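You operate a simulated robot arm through the tools that you are given. There is no shell and no other tool.

You run a simulated robot arm. Do the job below in one go: nothing can be reset, and whatever is moved stays where it is left.

JOB
Put things in order on the top of the work table. At the end: the brown brush is in the white flannels bin; the purple scent bottle stands where the green round battery stood; the green round battery stands where the blue sponge stood; the blue sponge stands where the brown brush stood; whatever was shut is shut again. Leave all else as you found it, and nothing knocked over.

It is judged by the outcome, as a careful person would: the job done as asked, and still so three seconds after it is handed in. It fails if anything else is knocked over, pushed out of place, dropped, spilled or broken.

ROBOT AND FRAMES
A 6-joint arm with a two-finger gripper, fixed in place. Base frame: the origin is at the foot of the arm, x ahead of it, y to its left, z up; the work surface is at about z = 0. Units: m, rad, N and s.
With the tool pointing down near the work surface it reaches from about 0.18 to 0.48 m from the base axis. Its first joint turns from -1.152 to 1.152 rad. Payload 1.76 kg.
The TCP is the grasp point between the finger pads, 0.029 m short of the fingertips. In the tool frame z runs along the fingers and y along their closing line. The gripper opens to 0.082 m; its body begins 0.058 m behind the TCP.
Orientation is that of the tool frame in the base frame, as a unit quaternion [x, y, z, w]. With the fingers straight down and closing along the base's y, the tool's x points along the base's -x, its y along +y and its z along -z.

CONTROLS
- The arm moves only by the tool arm_command. Its argument "deltas" is a list of rows, each an object of numbers (a shift or turn left out is 0, a gripper value left out holds the last): "dx", "dy", "dz": the shift along the tool's x, y, z in m; "wx", "wy", "wz": the turn, a rotation vector about the tool's x, y, z in rad; "hand": the closure in counts, from 0 (fully open) to 255 (shut). In form: [{"dx": .., "dy": .., "dz": .., "wx": .., "wy": .., "wz": .., "hand": ..}, ...]. A call has 1 to 20 rows; each row shifts and turns the commanded pose from where the row before left it, along the tool's axes as they then stand. Rows are played at 5 a second. More than 0.05 m and 0.15 rad between two rows, or a gripper value outside its range, and nothing of the call is played. A pose out of reach is approached as far as the arm can. The call stops where the force on the tool passes 40 N (or 10 N more than at its start, if that is more) or the arm is blocked; 0.2 s more then pass. Each finger travels about 0.2035 m/s and halts on what it meets, pressing with about 24 N; the grip force reading is that of the motor and also rises with nothing between the fingers. The clock runs only during rows and for 0.2 s after the last one: add rows that do not move to give the fingers time. The reply holds the time, the measured pose of the TCP, the force on the tool along the base axes, the opening and the grip force, in the units named above and with some noise, with the torque about the TCP (base axes, N m) and any sound that the robot's microphone picked up.
- Cameras (640 x 400 px; columns grow to the right, rows downward): "scene" is fixed at [0.0514, 0.3302, 0.4175]; the picture's right is [-0.80, -0.60, 0.00], its down [-0.38, 0.50, -0.78] and it looks along [0.47, -0.62, -0.63] (base axes); focal length 214 px, centre (320, 200). "wrist" rides on the gripper at [0.079, 0.004, -0.089] in the tool frame; the picture's right is [-0.05, 1.00, 0.00], its down [-0.71, -0.04, -0.71] and it looks along [-0.71, -0.04, 0.71] (tool axes); focal length 256 px, centre (320, 200). There is no depth. A picture from a camera that has moved, and an enlarged one, comes with that camera's place and axes in the base frame and with its lens.
- grab_frame(camera): a new picture of that camera. No time passes.
- close_up(camera, box): a new picture of the part [left, top, right, bottom] of that camera's present view, enlarged. No time passes.
- close_job(): hands the job in; it is judged then, once.

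Places have to be worked out from the pictures, the camera data and where the tool is seen. Open the gripper and draw the arm clear of the work before you hand the job in, unless the task says otherwise.

The tools are called after "Emit:" as a command line: name --argument value ..., lists and objects as JSON in quotes. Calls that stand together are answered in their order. arm_command: Moves the arm, as the interface text tells. Its arguments: {"type":"object","properties":{"deltas":{"type":"array","items":{"type":"object","properties":{"dx":{"type":"number"},"dy":{"type":"number"},"dz":{"type":"number"},"wx":{"type":"number"},"wy":{"type":"number"},"wz":{"type":"number"},"hand":{"type":"number"}}}}},"required":["deltas"]} The other tools are called the same way: grab_frame (camera) takes a picture; close_up (camera, box) takes an enlarged picture of a part of a camera's view; close_job () hands the job in.

At the start:

```text
clock: 0.0
position: [0.3186, -0.0431, 0.2874]
tcp_rot: [-0.001, 1.0, -0.001, 0.0]
force: [0.4, -1.1, 0.2]
torque: [0.02, 0.02, 0.0]
width: 0.0822
grasp_force: 0.1
```

scene: 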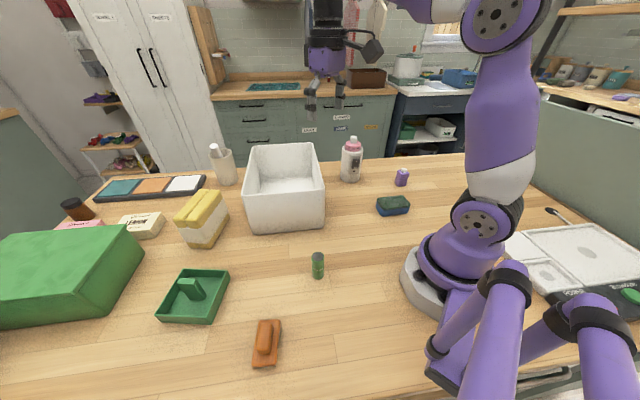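
wrist: 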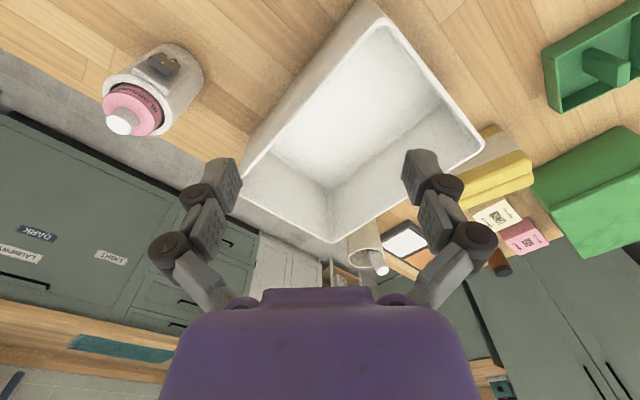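

I start by taking enlarged views of the scene to identify the objects: the brush, battery, sponge, scent bottle and the white bin.

Emit:
close_up --camera "scene" --box '[220, 130, 440, 270]'

Emit:
close_up --camera "scene" --box '[140, 240, 360, 380]'

Emit:
close_up --camera "scene" --box '[340, 150, 440, 220]'

Emit:
close_up --camera "scene" --box '[0, 130, 260, 330]'

```text
2.86 times, centred on (330, 200) of scene
camera zoom: at [0.0514, 0.3302, 0.4175], right [-0.8, -0.6, 0.0], down [-0.38, 0.5, -0.78], along [0.47, -0.62, -0.63], focal length 613 px, centre (291, 200)
```

zoom: 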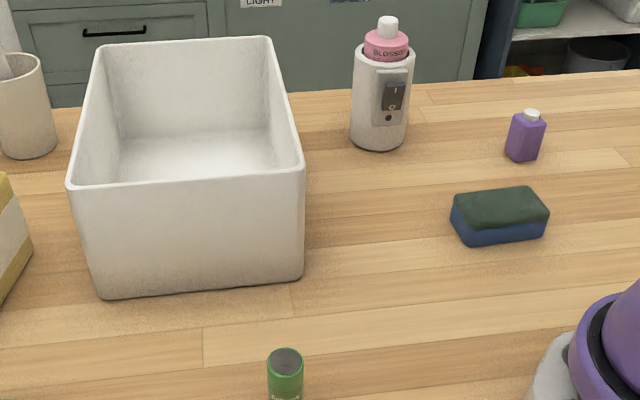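

```text
2.86 times, centred on (250, 310) of scene
camera zoom: at [0.0514, 0.3302, 0.4175], right [-0.8, -0.6, 0.0], down [-0.38, 0.5, -0.78], along [0.47, -0.62, -0.63], focal length 613 px, centre (520, -114)
```

zoom: 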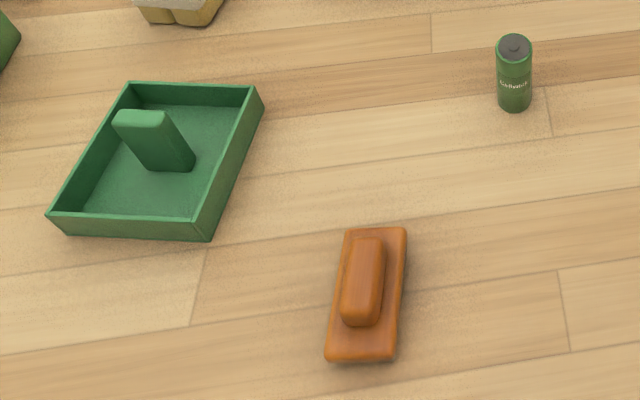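

```text
5.71 times, centred on (390, 185) of scene
camera zoom: at [0.0514, 0.3302, 0.4175], right [-0.8, -0.6, 0.0], down [-0.38, 0.5, -0.78], along [0.47, -0.62, -0.63], focal length 1226 px, centre (-80, 286)
```

zoom: 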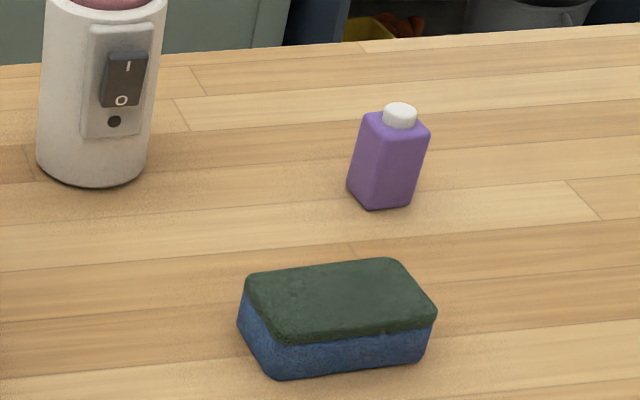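

```text
2.00 times, centred on (130, 230) of scene
camera zoom: at [0.0514, 0.3302, 0.4175], right [-0.8, -0.6, 0.0], down [-0.38, 0.5, -0.78], along [0.47, -0.62, -0.63], focal length 429 px, centre (700, 140)
```

zoom: 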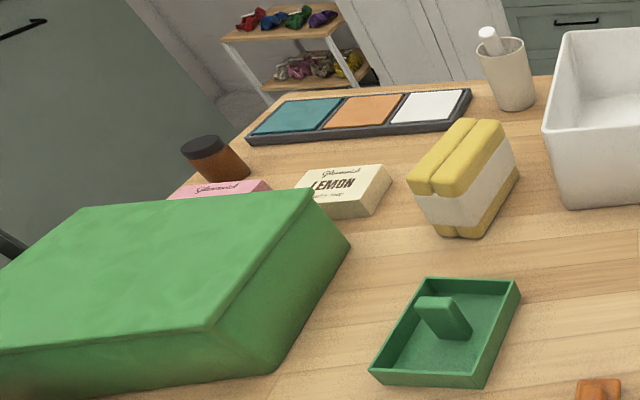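

I check the remaining parts of the table, on the right and left sides, for any label or lid that matters.

Emit:
close_up --camera "scene" --box '[480, 190, 640, 340]'

Emit:
close_up --camera "scene" --box '[230, 130, 350, 240]'

Emit:
close_up --camera "wrist" --box '[220, 0, 640, 290]'

Emit:
close_up --camera "scene" --box '[150, 255, 240, 335]'

```text
2.67 times, centred on (560, 265) of scene
camera zoom: at [0.0514, 0.3302, 0.4175], right [-0.8, -0.6, 0.0], down [-0.38, 0.5, -0.78], along [0.47, -0.62, -0.63], focal length 572 px, centre (-320, 27)
```

zoom: 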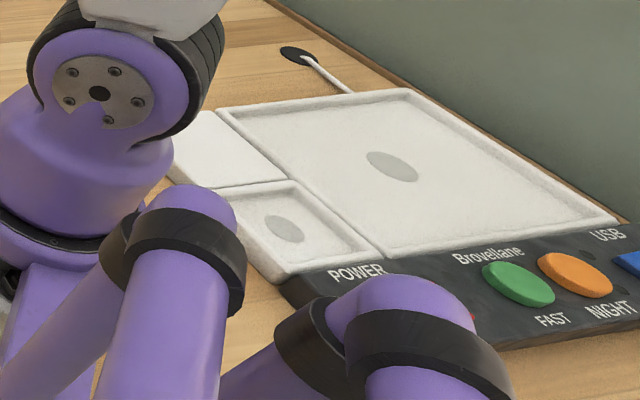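

```text
3.64 times, centred on (290, 185) of scene
camera zoom: at [0.0514, 0.3302, 0.4175], right [-0.8, -0.6, 0.0], down [-0.38, 0.5, -0.78], along [0.47, -0.62, -0.63], focal length 780 px, centre (429, 254)
```

zoom: 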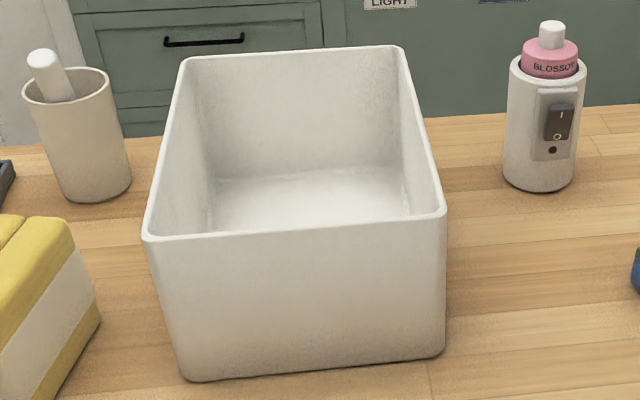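

```text
1.38 times, centred on (430, 145) of wrist
camera zoom: at [0.2398, -0.0406, 0.3788], right [0.05, 1.0, 0.0], down [0.71, -0.04, 0.71], along [0.71, -0.04, -0.71], focal length 353 px, centre (168, 276)
```

zoom: 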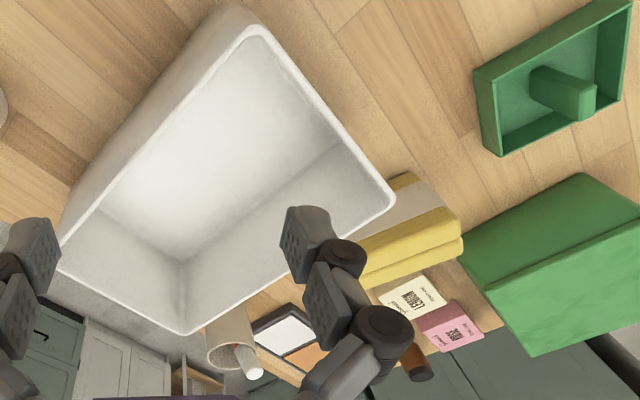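

```text
5.00 times, centred on (195, 295) of scene
camera zoom: at [0.0514, 0.3302, 0.4175], right [-0.8, -0.6, 0.0], down [-0.38, 0.5, -0.78], along [0.47, -0.62, -0.63], focal length 1072 px, centre (945, -275)
```

zoom: 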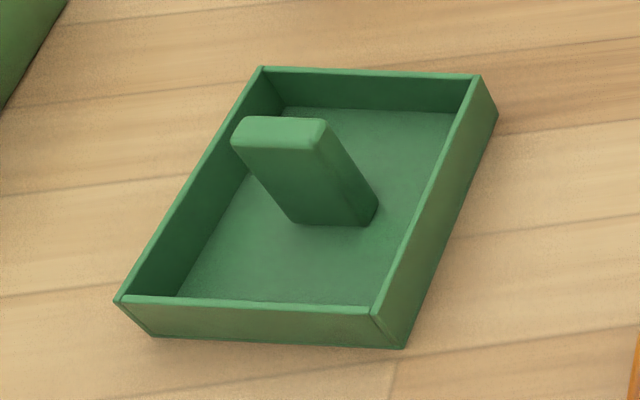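

The bin is an open white box with no lid, its rim about 0.128 m high and centred near (0.43, -0.02). I judge the brush at about (0.20, 0.28), the battery (0.21, 0.125), the sponge (0.166, -0.172) and the bottle (0.194, -0.32). First I move high over the brush.

Emit:
arm_command --deltas '[{"dx": 0.0119, "dy": 0.0323, "dz": 0.0087, "hand": 0}, {"dx": 0.0119, "dy": 0.0323, "dz": 0.0087}, {"dx": 0.0119, "dy": 0.0323, "dz": 0.0087}, {"dx": 0.0119, "dy": 0.0323, "dz": 0.0087}, {"dx": 0.0119, "dy": 0.0323, "dz": 0.0087}, {"dx": 0.0119, "dy": 0.0323, "dz": 0.0087}, {"dx": 0.0119, "dy": 0.0323, "dz": 0.0087}, {"dx": 0.0119, "dy": 0.0323, "dz": 0.0087}, {"dx": 0.0119, "dy": 0.0323, "dz": 0.0087}, {"dx": 0.0119, "dy": 0.0323, "dz": 0.0087}, {}, {}]'

```text
clock: 2.6
position: [0.1994, 0.2781, 0.2005]
tcp_rot: [0.0, 1.0, -0.001, 0.0]
force: [0.3, 0.4, -0.5]
torque: [0.02, 0.02, -0.01]
width: 0.0822
grasp_force: 0.2
```

The arm is at (0.199, 0.278, 0.20) as intended. I look with both cameras.

Emit:
grab_frame --camera "wrist"

Emit:
grab_frame --camera "scene"

```text
taken
camera wrist: at [0.1197, 0.2811, 0.2904], right [0.05, 1.0, 0.0], down [0.71, -0.04, 0.71], along [0.71, -0.04, -0.71], focal length 256 px, centre (320, 200)
```

wrist: 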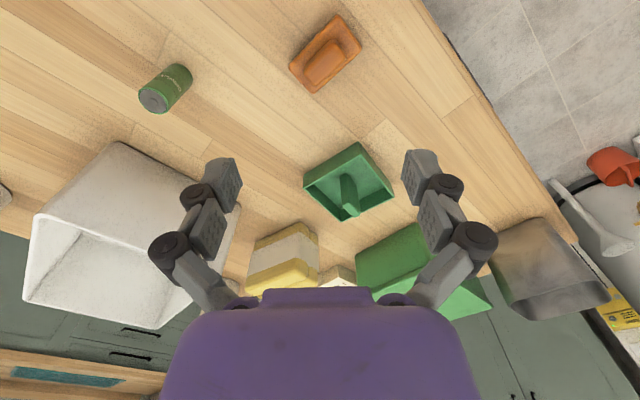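

```text
taken
```

scene: 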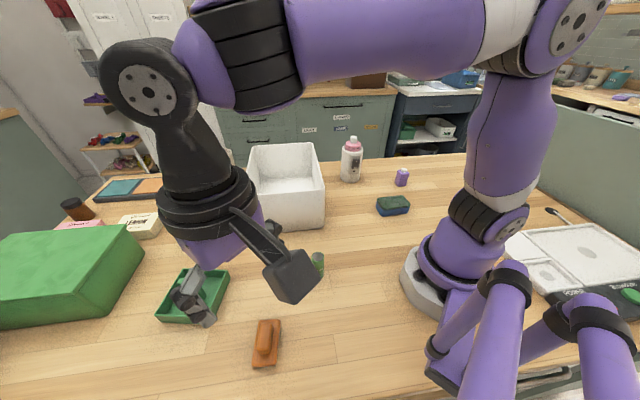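

The brush and battery are both visible in the wrist view. I enlarge them to measure their places.

Emit:
close_up --camera "wrist" --box '[270, 0, 390, 110]'

Emit:
close_up --camera "wrist" --box '[120, 40, 220, 130]'

```text
3.64 times, centred on (330, 55) of wrist
camera zoom: at [0.1197, 0.2811, 0.2904], right [0.05, 1.0, 0.0], down [0.71, -0.04, 0.71], along [0.71, -0.04, -0.71], focal length 931 px, centre (284, 727)
```

zoom: 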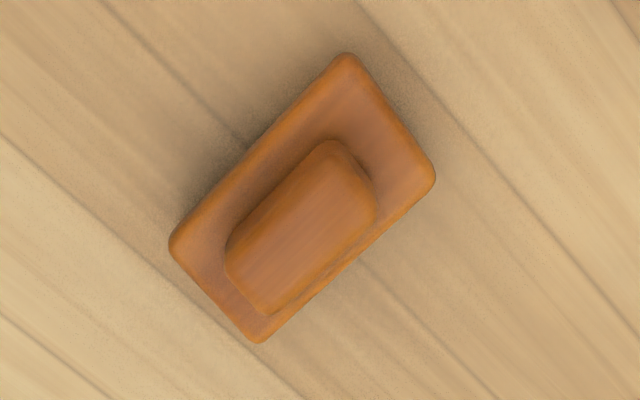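

```text
4.44 times, centred on (170, 85) of wrist
camera zoom: at [0.1197, 0.2811, 0.2904], right [0.05, 1.0, 0.0], down [0.71, -0.04, 0.71], along [0.71, -0.04, -0.71], focal length 1138 px, centre (987, 711)
```

zoom: 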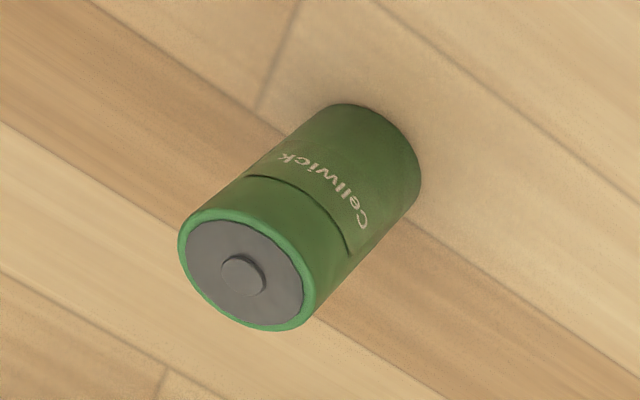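

I compute the brush centre at (0.199, 0.281) with its long axis at about -50°, and the battery at (0.212, 0.1245). I turn the tool by -50° about the base's vertical so the fingers close across the brush's width.

Emit:
arm_command --deltas '[{"wz": 0.1457}, {"wz": 0.1457}, {"wz": 0.1457}, {"wz": 0.1457}, {"wz": 0.1457}, {"wz": 0.1457}, {}, {}]'

Emit:
grab_frame --camera "wrist"

```text
clock: 4.4
position: [0.2004, 0.2796, 0.2002]
tcp_rot: [0.424, 0.906, -0.001, 0.001]
force: [0.7, -0.2, -0.1]
torque: [0.02, 0.03, -0.03]
width: 0.082
grasp_force: 0.1
```

```text
taken
camera wrist: at [0.1526, 0.3412, 0.2913], right [0.8, 0.6, 0.0], down [0.42, -0.57, 0.71], along [0.42, -0.57, -0.71], focal length 256 px, centre (320, 200)
```

wrist: 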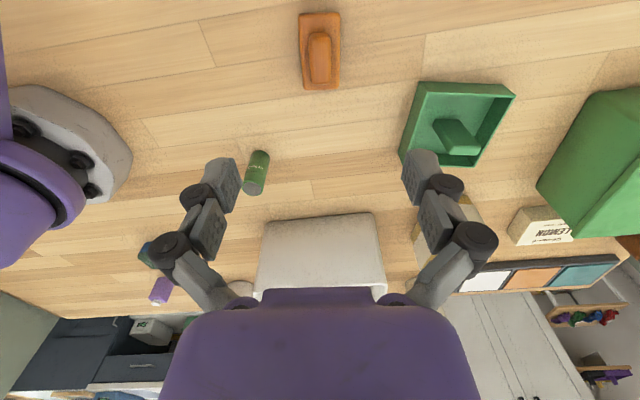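

The brush now lies square to the fingers. Before going down I close the fingers part way in the air, to see how the tips travel and how the counts map to opening.

Emit:
close_up --camera "scene" --box '[140, 200, 340, 360]'

Emit:
arm_command --deltas '[{"dx": 0.002, "hand": 140}, {}, {}]'

Emit:
close_up --camera "scene" --box '[140, 200, 340, 360]'

Emit:
grab_frame --camera "wrist"

```text
2.50 times, centred on (240, 280) of scene
camera zoom: at [0.0514, 0.3302, 0.4175], right [-0.8, -0.6, 0.0], down [-0.38, 0.5, -0.78], along [0.47, -0.62, -0.63], focal length 536 px, centre (520, 0)
```

zoom: 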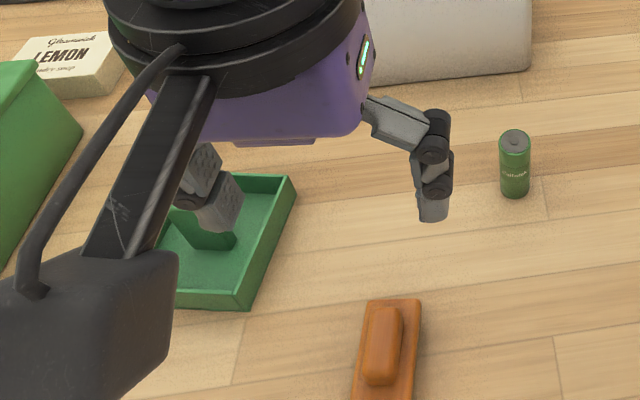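

```text
clock: 5.2
position: [0.1985, 0.282, 0.2012]
tcp_rot: [0.423, 0.906, -0.001, 0.001]
force: [0.2, 0.8, 0.2]
torque: [0.01, 0.01, 0.02]
width: 0.0371
grasp_force: 0.1
```

```text
2.50 times, centred on (240, 280) of scene
camera zoom: at [0.0514, 0.3302, 0.4175], right [-0.8, -0.6, 0.0], down [-0.38, 0.5, -0.78], along [0.47, -0.62, -0.63], focal length 536 px, centre (520, 0)
```

zoom: 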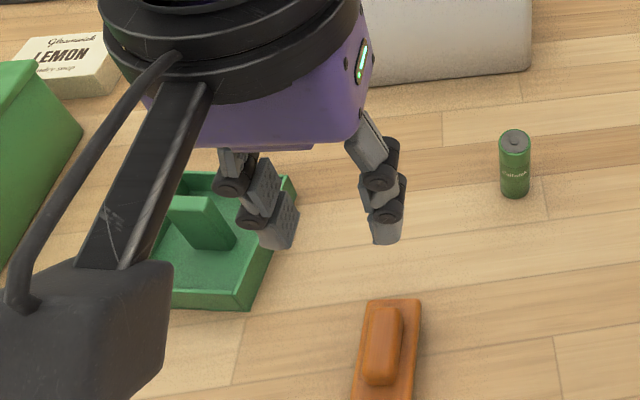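

```text
taken
camera wrist: at [0.1513, 0.343, 0.2913], right [0.8, 0.6, 0.0], down [0.42, -0.57, 0.71], along [0.42, -0.57, -0.71], focal length 256 px, centre (320, 200)
```

wrist: 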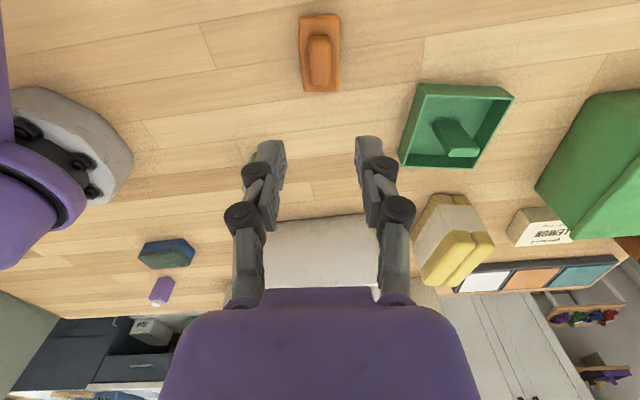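

The fingers are linked: closing extends the tips (about 13 mm between open and half shut), and 140 counts gives 0.037 m. I pre-close to about 0.056 m and come down over the brush in two steps.

Emit:
arm_command --deltas '[{"hand": 80}, {"dz": 0.03}, {"dz": 0.03}, {"dz": 0.03}, {"dz": 0.03}, {"dz": 0.01}, {}]'

Emit:
grab_frame --camera "wrist"

Emit:
close_up --camera "scene" --box '[180, 260, 340, 400]'

```text
clock: 6.8
position: [0.1984, 0.2799, 0.0713]
tcp_rot: [0.423, 0.906, 0.0, 0.0]
force: [-0.8, 0.1, 0.4]
torque: [-0.02, 0.02, 0.02]
width: 0.0564
grasp_force: 0.1
```

```text
taken
camera wrist: at [0.1501, 0.3415, 0.1605], right [0.8, 0.6, 0.0], down [0.42, -0.57, 0.71], along [0.42, -0.57, -0.71], focal length 256 px, centre (320, 200)
```

wrist: 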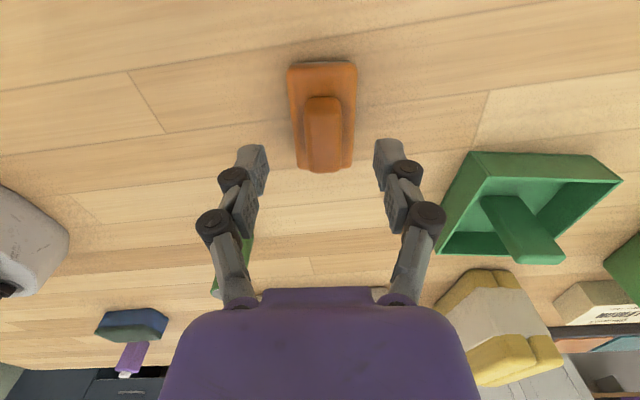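

```text
2.86 times, centred on (260, 330) of scene
camera zoom: at [0.0514, 0.3302, 0.4175], right [-0.8, -0.6, 0.0], down [-0.38, 0.5, -0.78], along [0.47, -0.62, -0.63], focal length 613 px, centre (491, -171)
```

zoom: 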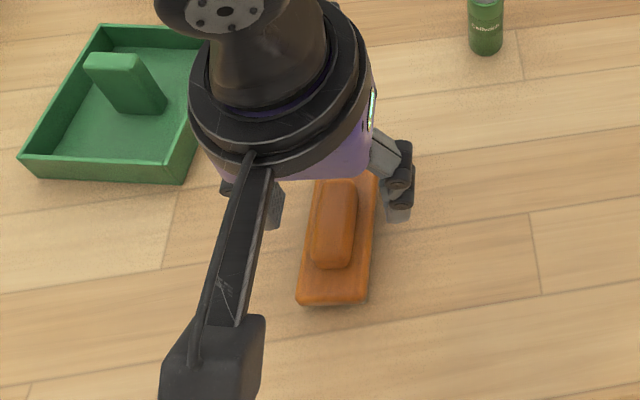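

The brush sits centred between the fingers. I go down to TCP height 0.033 and close on the plate.

Emit:
arm_command --deltas '[{"dz": 0.02}, {"dz": 0.018}, {}, {"hand": 200}, {}, {}, {}]'

Emit:
grab_frame --camera "wrist"

```text
clock: 8.4
position: [0.198, 0.2814, 0.0342]
tcp_rot: [0.423, 0.906, 0.0, 0.0]
force: [1.2, 0.2, 6.3]
torque: [0.06, -0.04, -0.05]
width: 0.037
grasp_force: 23.9
```

```text
taken
camera wrist: at [0.1505, 0.342, 0.1241], right [0.8, 0.6, 0.0], down [0.42, -0.57, 0.71], along [0.42, -0.57, -0.71], focal length 256 px, centre (320, 200)
```

wrist: 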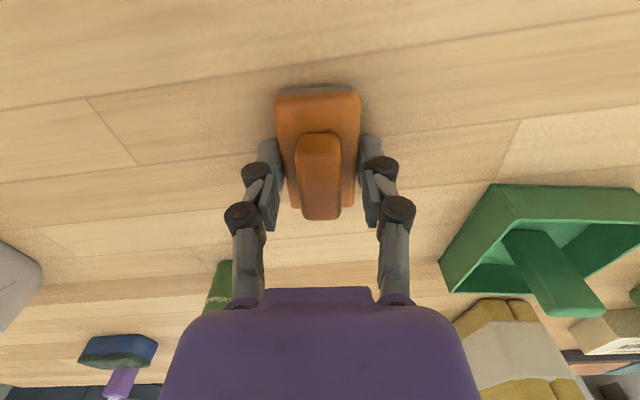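

The grip is on at 0.037 m with 24 N. I lift and check that the brush comes along.

Emit:
arm_command --deltas '[{"dz": -0.015}, {"dz": -0.03}, {"dz": -0.035}, {"dz": -0.035}, {"dz": -0.035}, {"dz": -0.035}, {}, {}]'

Emit:
grab_frame --camera "wrist"

Emit:
grab_frame --camera "scene"

```text
clock: 10.2
position: [0.1971, 0.2813, 0.2191]
tcp_rot: [0.423, 0.906, 0.0, 0.001]
force: [-0.5, -0.1, -1.1]
torque: [-0.01, 0.05, -0.01]
width: 0.0369
grasp_force: 24.0
```

```text
taken
camera wrist: at [0.1507, 0.3426, 0.3087], right [0.8, 0.6, 0.0], down [0.42, -0.57, 0.71], along [0.42, -0.57, -0.71], focal length 256 px, centre (320, 200)
```

wrist: 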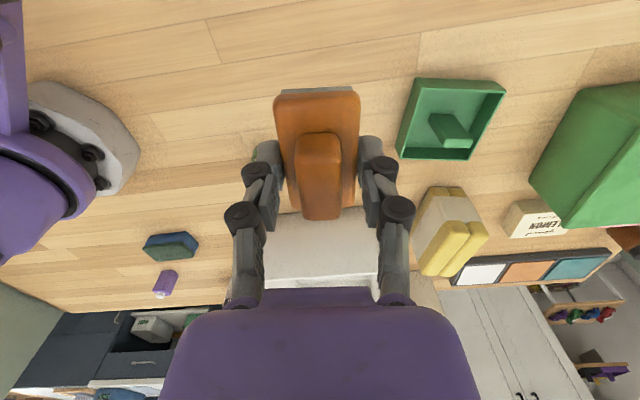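

```text
taken
```

scene: 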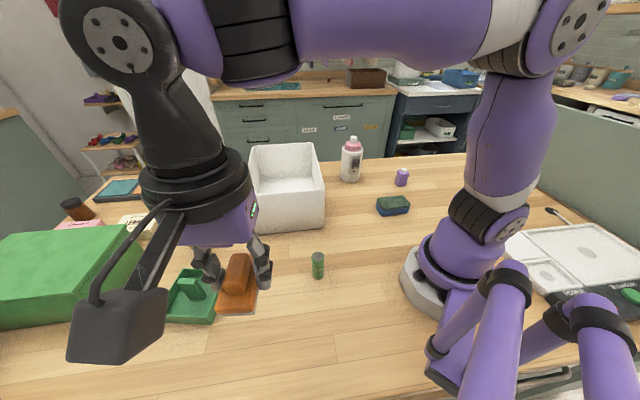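

The brush is held firmly. I carry it at height 0.22 to above the bin, a bit behind its middle so the camera arm also stays inside the rim when lowering.

Emit:
arm_command --deltas '[{"dx": -0.02}, {"dx": -0.034, "dy": -0.0008}, {"dx": -0.034, "dy": -0.0008}, {"dx": -0.034, "dy": -0.0008}, {"dx": -0.034, "dy": -0.0008}, {"dx": -0.034, "dy": -0.0008}, {"dx": -0.034, "dy": -0.0008}, {"dx": -0.034, "dy": -0.0008}, {"dx": -0.034, "dy": -0.0008}, {"dx": -0.034, "dy": -0.0008}, {"dx": -0.034, "dy": -0.0008}, {"dx": -0.034, "dy": -0.0008}, {"dx": -0.014}, {"wz": -0.09}, {}, {}]'

Emit:
grab_frame --camera "wrist"

Emit:
grab_frame --camera "scene"

```text
clock: 13.6
position: [0.4366, -0.027, 0.2139]
tcp_rot: [0.382, 0.924, 0.0, 0.001]
force: [-0.1, -0.2, -1.3]
torque: [-0.02, -0.02, 0.02]
width: 0.0368
grasp_force: 23.5
out of reach, approached as far as the arm can: row 12, 13
```

```text
taken
camera wrist: at [0.3836, 0.0292, 0.3044], right [0.74, 0.67, 0.0], down [0.47, -0.52, 0.71], along [0.47, -0.53, -0.71], focal length 256 px, centre (320, 200)
```

wrist: 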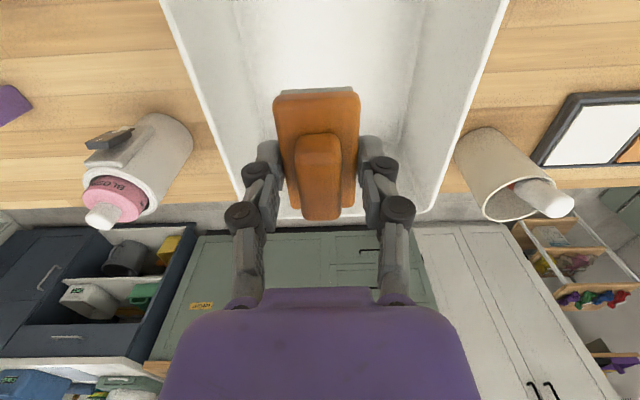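

```text
taken
```

scene: 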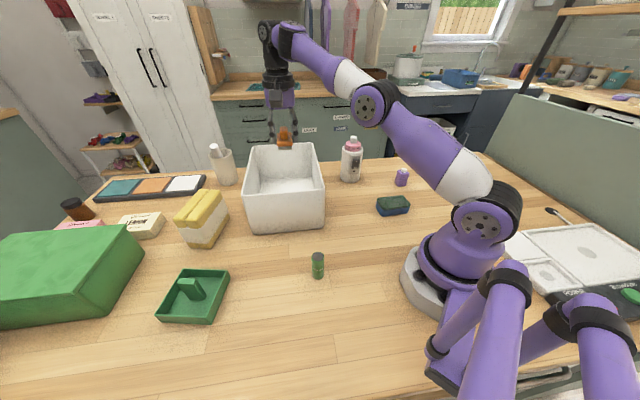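

The arm topped out at (0.437, -0.027) at this height; the bin's midline looks about 9 mm to the tool's +y side. I shift that way while lowering a little, where the reach is longer, and read the pose again.

Emit:
arm_command --deltas '[{"dy": 0.004, "dz": 0.01}, {"dy": 0.005, "dz": 0.015}, {}, {}]'

Emit:
grab_frame --camera "wrist"

Emit:
close_up --camera "scene" --box '[200, 60, 360, 240]'

```text
clock: 14.6
position: [0.4432, -0.022, 0.1887]
tcp_rot: [0.382, 0.924, 0.0, 0.001]
force: [0.6, -0.1, 0.4]
torque: [0.01, 0.0, -0.03]
width: 0.0372
grasp_force: 23.0
```

```text
taken
camera wrist: at [0.3904, 0.0355, 0.2791], right [0.74, 0.67, 0.0], down [0.47, -0.52, 0.71], along [0.47, -0.53, -0.71], focal length 256 px, centre (320, 200)
```

wrist: 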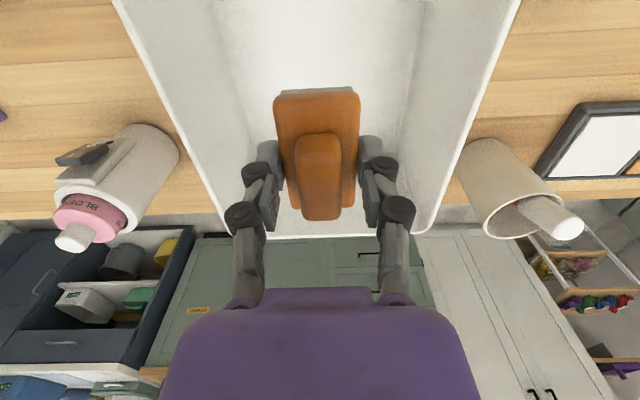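

```text
2.22 times, centred on (280, 150) of scene
camera zoom: at [0.0514, 0.3302, 0.4175], right [-0.8, -0.6, 0.0], down [-0.38, 0.5, -0.78], along [0.47, -0.62, -0.63], focal length 477 px, centre (409, 311)
```

zoom: 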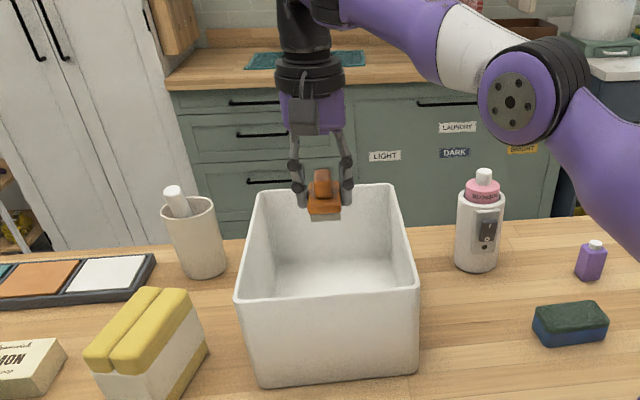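

The tool is now centred between the bin's side walls and within reach. I lower into the bin, easing a little toward its back so the camera block clears the front wall.

Emit:
arm_command --deltas '[{"dz": 0.03}, {"dz": 0.03, "dx": -0.004}, {"dz": 0.025, "dx": -0.004}, {}, {}]'

Emit:
grab_frame --camera "wrist"

Emit:
close_up --camera "scene" --box '[200, 60, 360, 240]'

```text
clock: 15.8
position: [0.4476, -0.0273, 0.1023]
tcp_rot: [0.382, 0.924, 0.0, 0.001]
force: [-0.3, 0.4, -0.7]
torque: [0.0, 0.01, 0.04]
width: 0.0368
grasp_force: 23.8
```

```text
taken
camera wrist: at [0.3945, 0.0292, 0.1933], right [0.74, 0.67, 0.0], down [0.47, -0.52, 0.71], along [0.47, -0.53, -0.71], focal length 256 px, centre (320, 200)
```

wrist: 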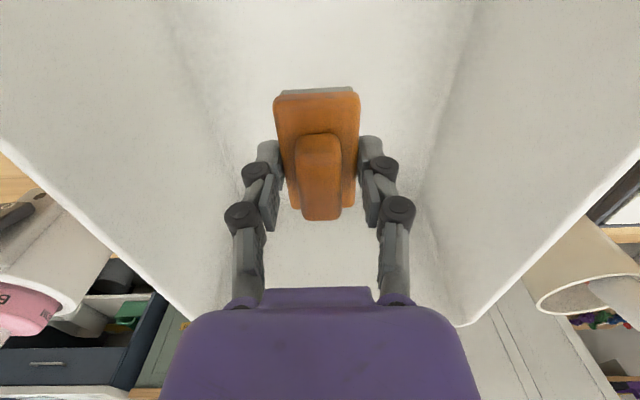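

```text
2.22 times, centred on (280, 150) of scene
camera zoom: at [0.0514, 0.3302, 0.4175], right [-0.8, -0.6, 0.0], down [-0.38, 0.5, -0.78], along [0.47, -0.62, -0.63], focal length 477 px, centre (409, 311)
```

zoom: 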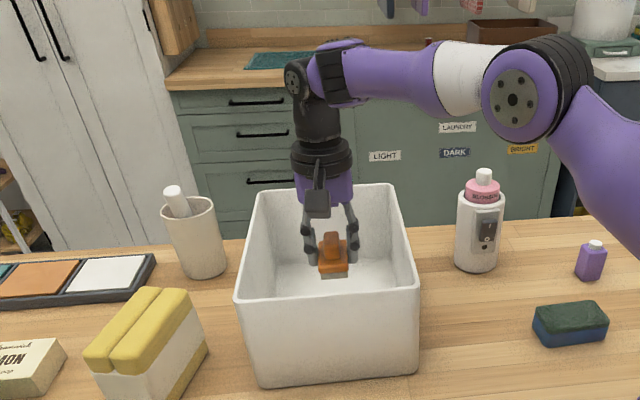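

Everything is clear and centred inside the bin. I go on down in smaller steps until the brush is nearly on the floor.

Emit:
arm_command --deltas '[{"dz": 0.02}, {"dz": 0.02}, {"dz": 0.01}, {}, {"dz": 0.004}, {}, {}]'

Emit:
grab_frame --camera "wrist"

Emit:
close_up --camera "scene" --box '[220, 100, 340, 240]'

```text
clock: 17.4
position: [0.4484, -0.0266, 0.0494]
tcp_rot: [0.381, 0.924, -0.001, 0.0]
force: [0.5, -0.8, -0.5]
torque: [0.02, -0.01, -0.01]
width: 0.0367
grasp_force: 24.1
```

```text
taken
camera wrist: at [0.3957, 0.0301, 0.1397], right [0.74, 0.67, 0.0], down [0.47, -0.52, 0.71], along [0.47, -0.53, -0.71], focal length 256 px, centre (320, 200)
```

wrist: 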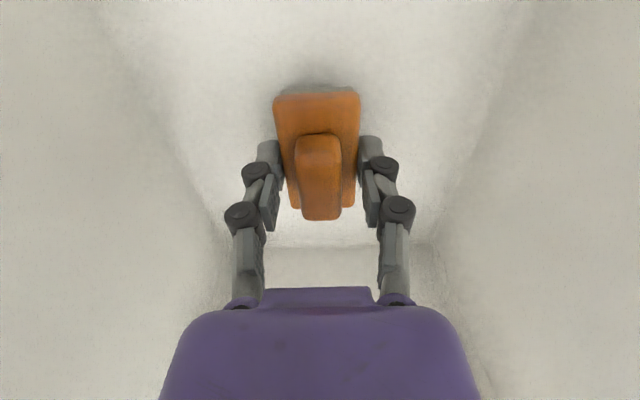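

```text
2.86 times, centred on (280, 170) of scene
camera zoom: at [0.0514, 0.3302, 0.4175], right [-0.8, -0.6, 0.0], down [-0.38, 0.5, -0.78], along [0.47, -0.62, -0.63], focal length 613 px, centre (434, 286)
```

zoom: 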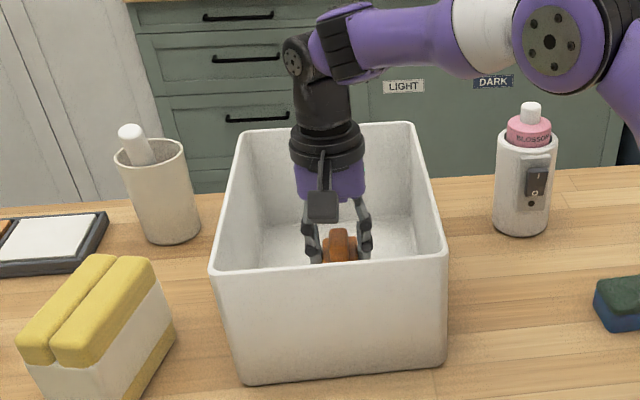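

Still no contact force. I creep down in 3 mm steps toward the bin floor.

Emit:
arm_command --deltas '[{"dz": 0.003}, {}, {"dz": 0.003}, {}, {}]'

```text
clock: 18.6
position: [0.448, -0.0274, 0.0429]
tcp_rot: [0.382, 0.924, -0.001, 0.001]
force: [-0.1, -0.2, 0.1]
torque: [0.02, -0.02, 0.05]
width: 0.0368
grasp_force: 24.3
```

Still free at TCP height 0.043. I continue with 2 mm steps.

Emit:
arm_command --deltas '[{"dz": 0.002}, {}, {"dz": 0.002}, {}, {}]'

```text
clock: 19.8
position: [0.4481, -0.026, 0.0397]
tcp_rot: [0.382, 0.924, 0.0, 0.001]
force: [0.7, 0.2, -0.7]
torque: [0.01, 0.0, 0.02]
width: 0.0367
grasp_force: 23.7
```

Emit:
arm_command --deltas '[{"dz": 0.002}, {}, {}]'

```text
clock: 20.6
position: [0.4484, -0.0269, 0.0379]
tcp_rot: [0.382, 0.924, 0.0, 0.001]
force: [-5.2, -1.7, 19.6]
torque: [0.0, 0.21, 0.01]
width: 0.0369
grasp_force: 24.5
```

Contact now (about 20 N), so the brush is on the bin floor. I back off 1.5 mm, open part way, and rise straight up.

Emit:
arm_command --deltas '[{"dz": -0.0015}, {}, {"hand": 70}, {}, {}, {"dz": -0.01}, {"dz": -0.03}, {}]'

Emit:
grab_frame --camera "wrist"

```text
clock: 22.4
position: [0.4486, -0.0273, 0.0798]
tcp_rot: [0.382, 0.924, 0.0, 0.0]
force: [0.2, 0.4, 0.3]
torque: [0.0, 0.02, -0.01]
width: 0.0593
grasp_force: 0.0
```

```text
taken
camera wrist: at [0.3958, 0.0297, 0.1692], right [0.74, 0.67, 0.0], down [0.47, -0.52, 0.71], along [0.47, -0.53, -0.71], focal length 256 px, centre (320, 200)
```

wrist: 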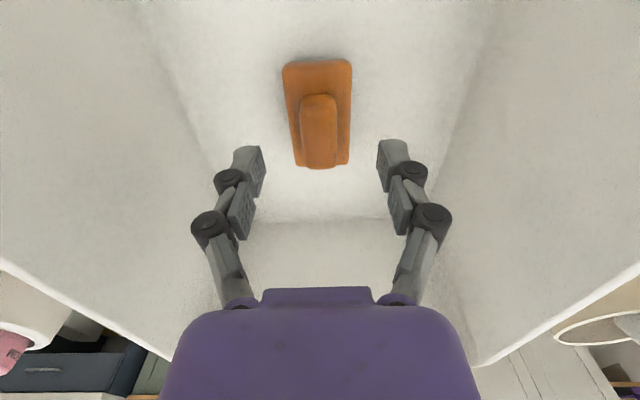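

The brush rests flat in the bin. I rise out of the bin, draw back toward the base and turn the tool by +90° for the sponge.

Emit:
arm_command --deltas '[{"dz": -0.03}, {"dz": -0.03}, {"dz": -0.03}, {"dx": 0.0106, "dy": -0.0177, "dz": -0.0125}, {"dx": 0.0106, "dy": -0.0177, "dz": -0.0125}, {"dx": 0.0106, "dy": -0.0177, "dz": -0.0125}, {"dx": 0.0106, "dy": -0.0177, "dz": -0.0125}, {"wz": -0.1428}, {"wz": -0.1428}, {"wz": -0.1428}, {"wz": -0.1428}, {"wz": -0.1428}, {"wz": -0.1428}, {"wz": -0.1428}, {"wz": -0.1428}, {"wz": -0.1428}, {"wz": -0.1428}, {"wz": -0.1428}, {}, {}]'

Emit:
grab_frame --camera "scene"

```text
clock: 26.6
position: [0.369, -0.047, 0.2193]
tcp_rot: [-0.384, 0.923, 0.0, 0.0]
force: [-0.2, -0.3, 0.4]
torque: [0.01, -0.01, 0.0]
width: 0.0597
grasp_force: 0.0
```

```text
taken
```

scene: 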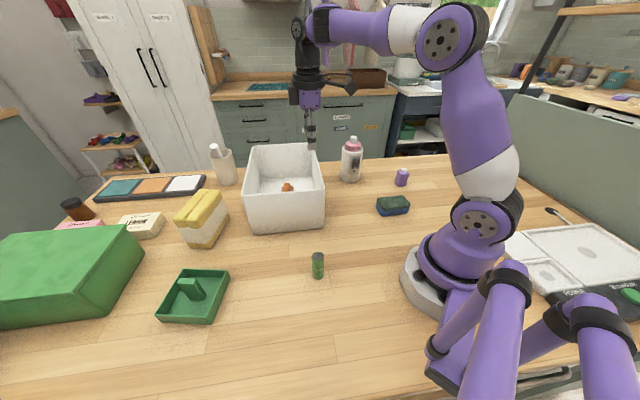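

The bin is unmoved and the brush shows inside it. I move over the sponge at height 0.22.

Emit:
arm_command --deltas '[{"dx": 0.0331, "dy": 0.008}, {"dx": 0.0331, "dy": 0.008}, {"dx": 0.0331, "dy": 0.008}, {"dx": 0.0331, "dy": 0.008}, {"dx": 0.0331, "dy": 0.008}, {"dx": 0.0331, "dy": 0.008}, {"dx": 0.0331, "dy": 0.008}, {}, {}]'

Emit:
grab_frame --camera "wrist"

Emit:
grab_frame --camera "scene"

```text
clock: 28.6
position: [0.1668, -0.1747, 0.2182]
tcp_rot: [-0.383, 0.924, 0.0, -0.001]
force: [0.2, 0.5, 0.4]
torque: [-0.01, -0.01, 0.02]
width: 0.0593
grasp_force: 0.0
```

```text
taken
camera wrist: at [0.1064, -0.2292, 0.3095], right [-0.67, 0.74, 0.0], down [0.53, 0.47, 0.71], along [0.53, 0.47, -0.71], focal length 256 px, centre (320, 200)
```

wrist: 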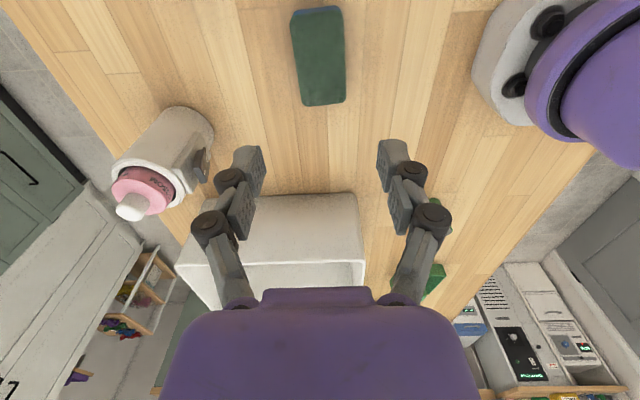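

```text
taken
```

scene: 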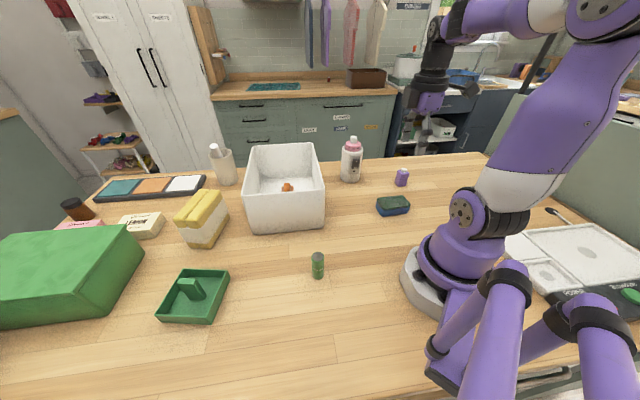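

The sponge is visible nearly square to the fingers. I enlarge it to measure its place and angle.

Emit:
close_up --camera "wrist" --box '[260, 0, 380, 120]'

```text
3.33 times, centred on (320, 60) of wrist
camera zoom: at [0.1064, -0.2292, 0.3095], right [-0.67, 0.74, 0.0], down [0.53, 0.47, 0.71], along [0.53, 0.47, -0.71], focal length 853 px, centre (320, 667)
```

zoom: 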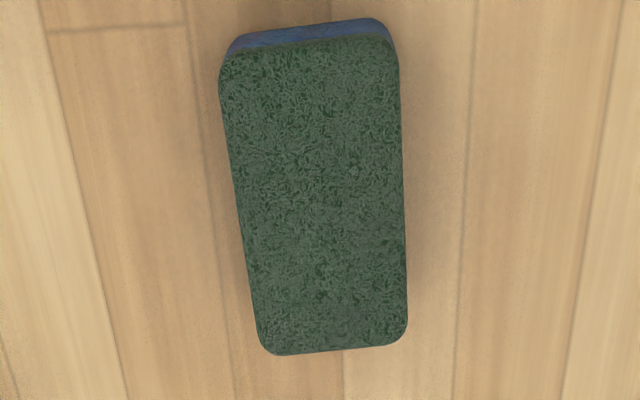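

I find the sponge centre at about (0.171, -0.1705), 0.081 by 0.048 m, with a tilt of about 2.4° from the tool. I correct for these, open wider and descend to just above it.

Emit:
arm_command --deltas '[{"dx": -0.0062, "hand": 25}, {"wz": -0.042}, {"dz": 0.035}, {"dz": 0.035}, {"dz": 0.035}, {"dz": 0.025}, {}, {}]'

Emit:
grab_frame --camera "wrist"

Emit:
grab_frame --camera "scene"

```text
clock: 30.4
position: [0.1698, -0.1683, 0.0886]
tcp_rot: [-0.402, 0.916, -0.001, 0.0]
force: [-0.5, 0.0, 0.7]
torque: [0.01, -0.02, -0.03]
width: 0.0739
grasp_force: 0.1
```

```text
taken
camera wrist: at [0.1122, -0.2247, 0.1789], right [-0.7, 0.71, 0.0], down [0.5, 0.5, 0.71], along [0.51, 0.49, -0.71], focal length 256 px, centre (320, 200)
```

wrist: 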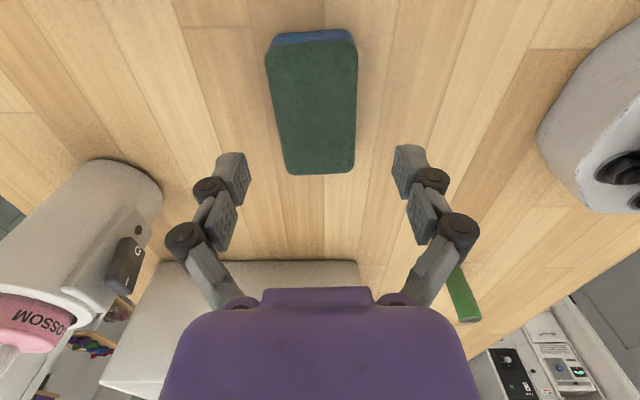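

```text
taken
```

scene: 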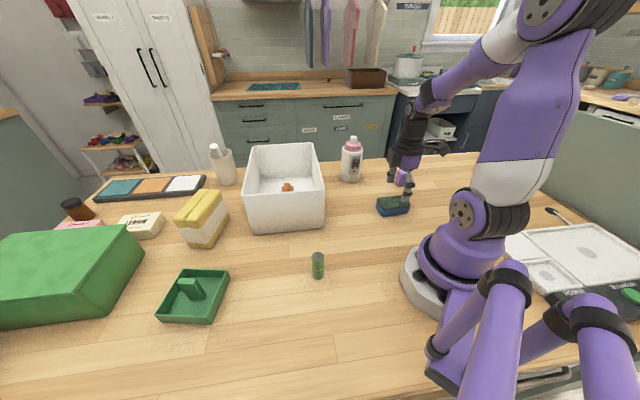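

The sponge is straight and only about 2 mm off centre. I correct that, lower to TCP height 0.037 and close.

Emit:
arm_command --deltas '[{"dy": -0.002, "dz": 0.02}, {"dz": 0.02}, {"dz": 0.011}, {}, {"hand": 190}, {}, {}, {}]'

Emit:
grab_frame --camera "wrist"

```text
clock: 32.2
position: [0.1722, -0.1684, 0.0375]
tcp_rot: [-0.401, 0.916, -0.001, 0.001]
force: [0.6, 0.0, 7.3]
torque: [-0.05, -0.04, 0.03]
width: 0.0482
grasp_force: 23.7
```

```text
taken
camera wrist: at [0.1152, -0.2265, 0.1288], right [-0.7, 0.71, 0.0], down [0.5, 0.5, 0.71], along [0.51, 0.49, -0.71], focal length 256 px, centre (320, 200)
```

wrist: 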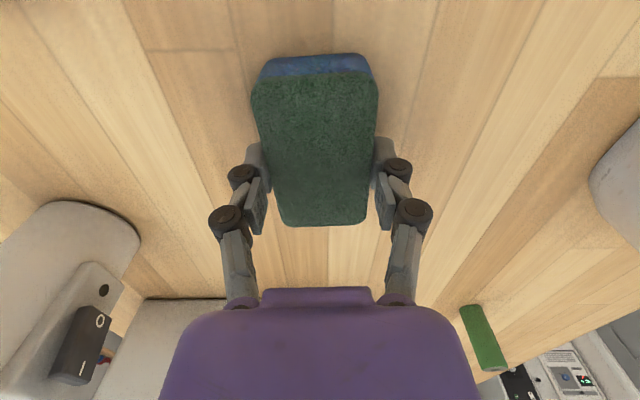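

The sponge is gripped at 0.048 m. I lift it and carry it at height 0.22 in an arc around the base toward the brush's old place.

Emit:
arm_command --deltas '[{"dz": -0.015}, {"dz": -0.03}, {"dz": -0.035}, {"dz": -0.035}, {"dz": -0.035}, {"dz": -0.035}, {}, {"dx": -0.0337, "dy": -0.0041}, {"dx": -0.0337, "dy": -0.0041}, {"dx": -0.0337, "dy": -0.0041}, {"dx": -0.0337, "dy": -0.0041}, {"dx": -0.0337, "dy": -0.0041}, {}, {}]'

Emit:
grab_frame --camera "wrist"

```text
clock: 35.2
position: [0.2999, -0.0587, 0.2227]
tcp_rot: [-0.402, 0.916, 0.0, 0.0]
force: [0.1, 0.6, 0.9]
torque: [0.01, 0.0, 0.0]
width: 0.0482
grasp_force: 23.3
```

```text
taken
camera wrist: at [0.2431, -0.1166, 0.314], right [-0.7, 0.71, 0.0], down [0.51, 0.5, 0.71], along [0.51, 0.49, -0.71], focal length 256 px, centre (320, 200)
```

wrist: 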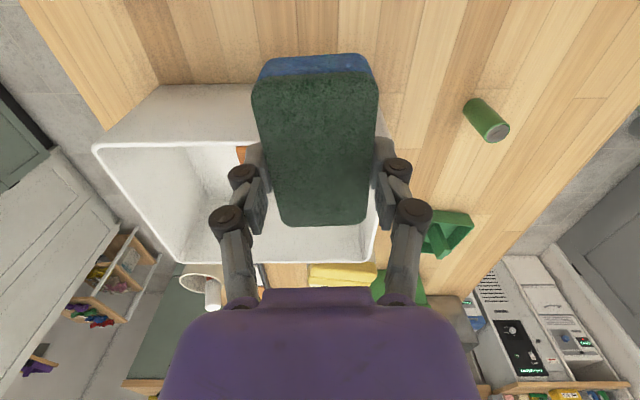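

The sponge is held steadily. I carry on along the arc to above the brush's old place.

Emit:
arm_command --deltas '[{"dx": -0.0234, "dy": 0.0238}, {"dx": -0.0234, "dy": 0.0238}, {"dx": -0.0234, "dy": 0.0238}, {"dx": -0.0234, "dy": 0.0238}, {"dx": -0.0234, "dy": 0.0238}, {"dx": -0.0234, "dy": 0.0238}, {"dx": -0.0084, "dy": 0.0325}, {"dx": -0.0084, "dy": 0.0325}, {"dx": -0.0084, "dy": 0.0325}, {"dx": -0.0084, "dy": 0.0325}, {"dx": -0.0084, "dy": 0.0325}, {}, {}]'

Emit:
grab_frame --camera "wrist"

Emit:
grab_frame --camera "scene"

```text
clock: 38.0
position: [0.1984, 0.2838, 0.2227]
tcp_rot: [-0.402, 0.916, 0.0, 0.0]
force: [0.6, -1.1, 0.4]
torque: [-0.01, -0.03, 0.01]
width: 0.0478
grasp_force: 24.2
```

```text
taken
camera wrist: at [0.1414, 0.2263, 0.314], right [-0.7, 0.71, 0.0], down [0.51, 0.5, 0.71], along [0.51, 0.49, -0.71], focal length 256 px, centre (320, 200)
```

wrist: 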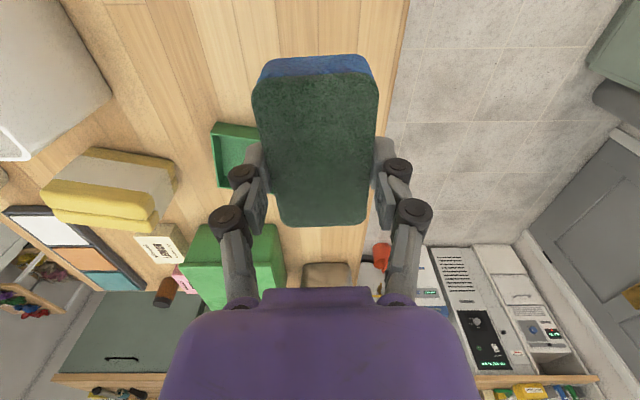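

```text
taken
```

scene: 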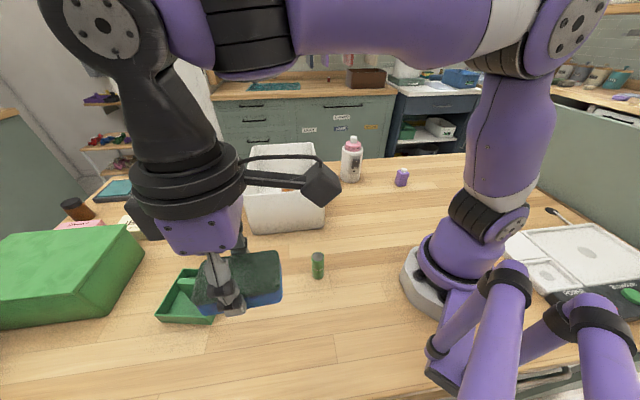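

The sponge is over the target, well clear of the tray and the table edge. I lower it to near the table.

Emit:
arm_command --deltas '[{"dz": 0.035}, {"dz": 0.035}, {"dz": 0.035}, {"dz": 0.035}, {"dz": 0.02}, {}, {}]'

Emit:
grab_frame --camera "wrist"

Emit:
grab_frame --camera "scene"

```text
clock: 39.6
position: [0.1983, 0.2797, 0.0647]
tcp_rot: [-0.402, 0.916, 0.0, 0.0]
force: [-0.7, 0.7, 0.1]
torque: [0.03, 0.01, -0.01]
width: 0.048
grasp_force: 23.9
```

```text
taken
camera wrist: at [0.1416, 0.2226, 0.1552], right [-0.7, 0.71, 0.0], down [0.51, 0.5, 0.71], along [0.51, 0.49, -0.71], focal length 256 px, centre (320, 200)
```

wrist: 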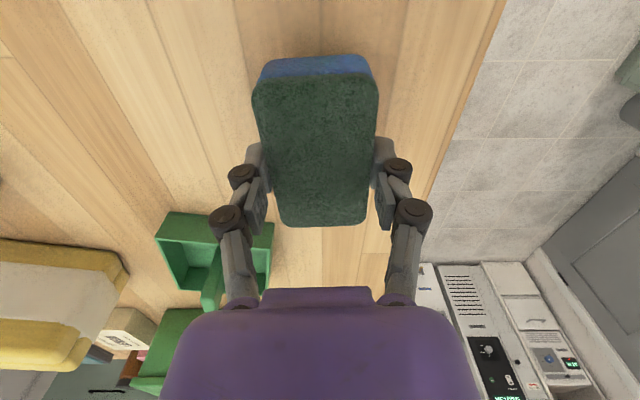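

```text
taken
```

scene: 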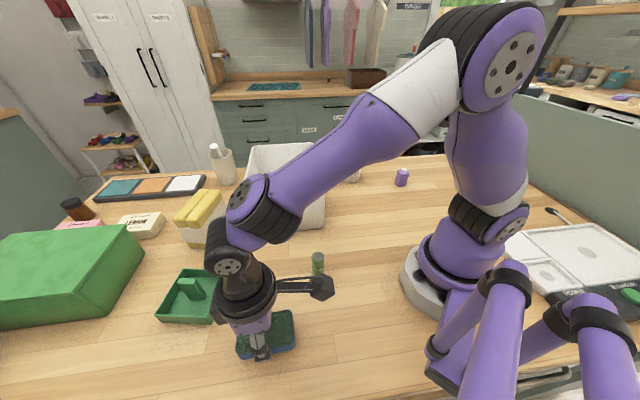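

The readings vary by a few millimetres, so I take another reading without moving before setting the sponge down.

Emit:
arm_command --deltas '[{}, {}]'

Emit:
arm_command --deltas '[{}]'

```text
clock: 40.2
position: [0.1981, 0.2801, 0.0651]
tcp_rot: [-0.402, 0.916, -0.001, 0.0]
force: [-1.0, 0.3, -0.1]
torque: [0.0, 0.0, 0.02]
width: 0.0481
grasp_force: 24.1
```

```text
clock: 40.6
position: [0.1984, 0.2806, 0.0644]
tcp_rot: [-0.402, 0.916, -0.001, 0.001]
force: [-0.8, 0.6, -0.5]
torque: [0.0, 0.01, 0.01]
width: 0.048
grasp_force: 24.2
```

Steady at (0.198, 0.280, 0.0645). I shift 3 mm to centre the sponge on the brush's old spot and lower it until just touching.

Emit:
arm_command --deltas '[{"dx": -0.003, "dz": 0.01}, {"dz": 0.01}, {"dz": 0.004}, {}, {}]'

```text
clock: 41.8
position: [0.1987, 0.284, 0.0392]
tcp_rot: [-0.402, 0.916, 0.0, -0.001]
force: [0.4, -0.5, 0.3]
torque: [-0.04, -0.01, 0.01]
width: 0.0478
grasp_force: 24.1
```

Nearly down at 0.039; I creep the last millimetres.

Emit:
arm_command --deltas '[{"dz": 0.001}, {}, {"dz": 0.001}, {}, {}]'

```text
clock: 43.0
position: [0.2013, 0.2847, 0.0369]
tcp_rot: [-0.402, 0.916, 0.001, 0.002]
force: [0.3, 0.7, 21.2]
torque: [0.02, 0.01, 0.0]
width: 0.0482
grasp_force: 24.0
```

Contact made (21 N up). I back off 1 mm, open the fingers, and rise straight up.

Emit:
arm_command --deltas '[{"dz": -0.001}, {}, {"hand": 30}, {}, {}, {"dz": -0.015}, {"dz": -0.035}, {"dz": -0.035}, {"dz": -0.035}, {"dz": -0.03}, {}, {}]'

Emit:
grab_frame --camera "wrist"

Emit:
grab_frame --camera "scene"

```text
clock: 45.6
position: [0.2005, 0.2837, 0.1882]
tcp_rot: [-0.402, 0.916, 0.0, 0.001]
force: [-0.1, -1.1, -0.2]
torque: [-0.01, 0.0, -0.04]
width: 0.072
grasp_force: 0.1
```

```text
taken
camera wrist: at [0.1437, 0.2267, 0.2783], right [-0.7, 0.71, 0.0], down [0.51, 0.5, 0.71], along [0.51, 0.49, -0.71], focal length 256 px, centre (320, 200)
```

wrist: 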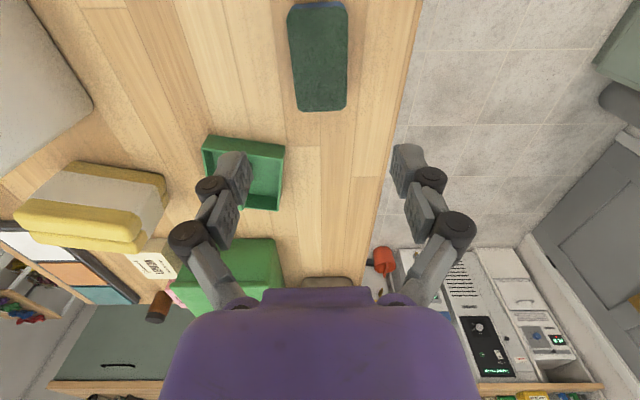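

```text
taken
```

scene: 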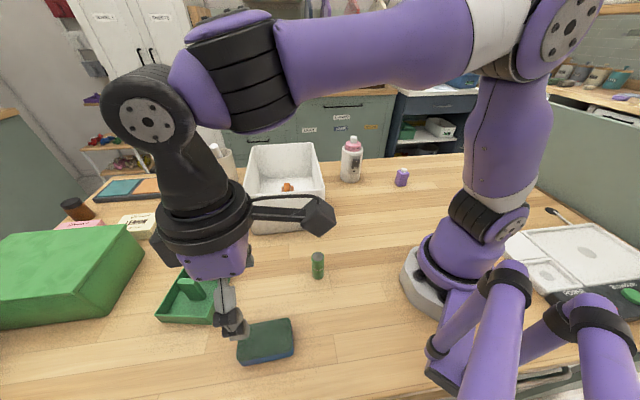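

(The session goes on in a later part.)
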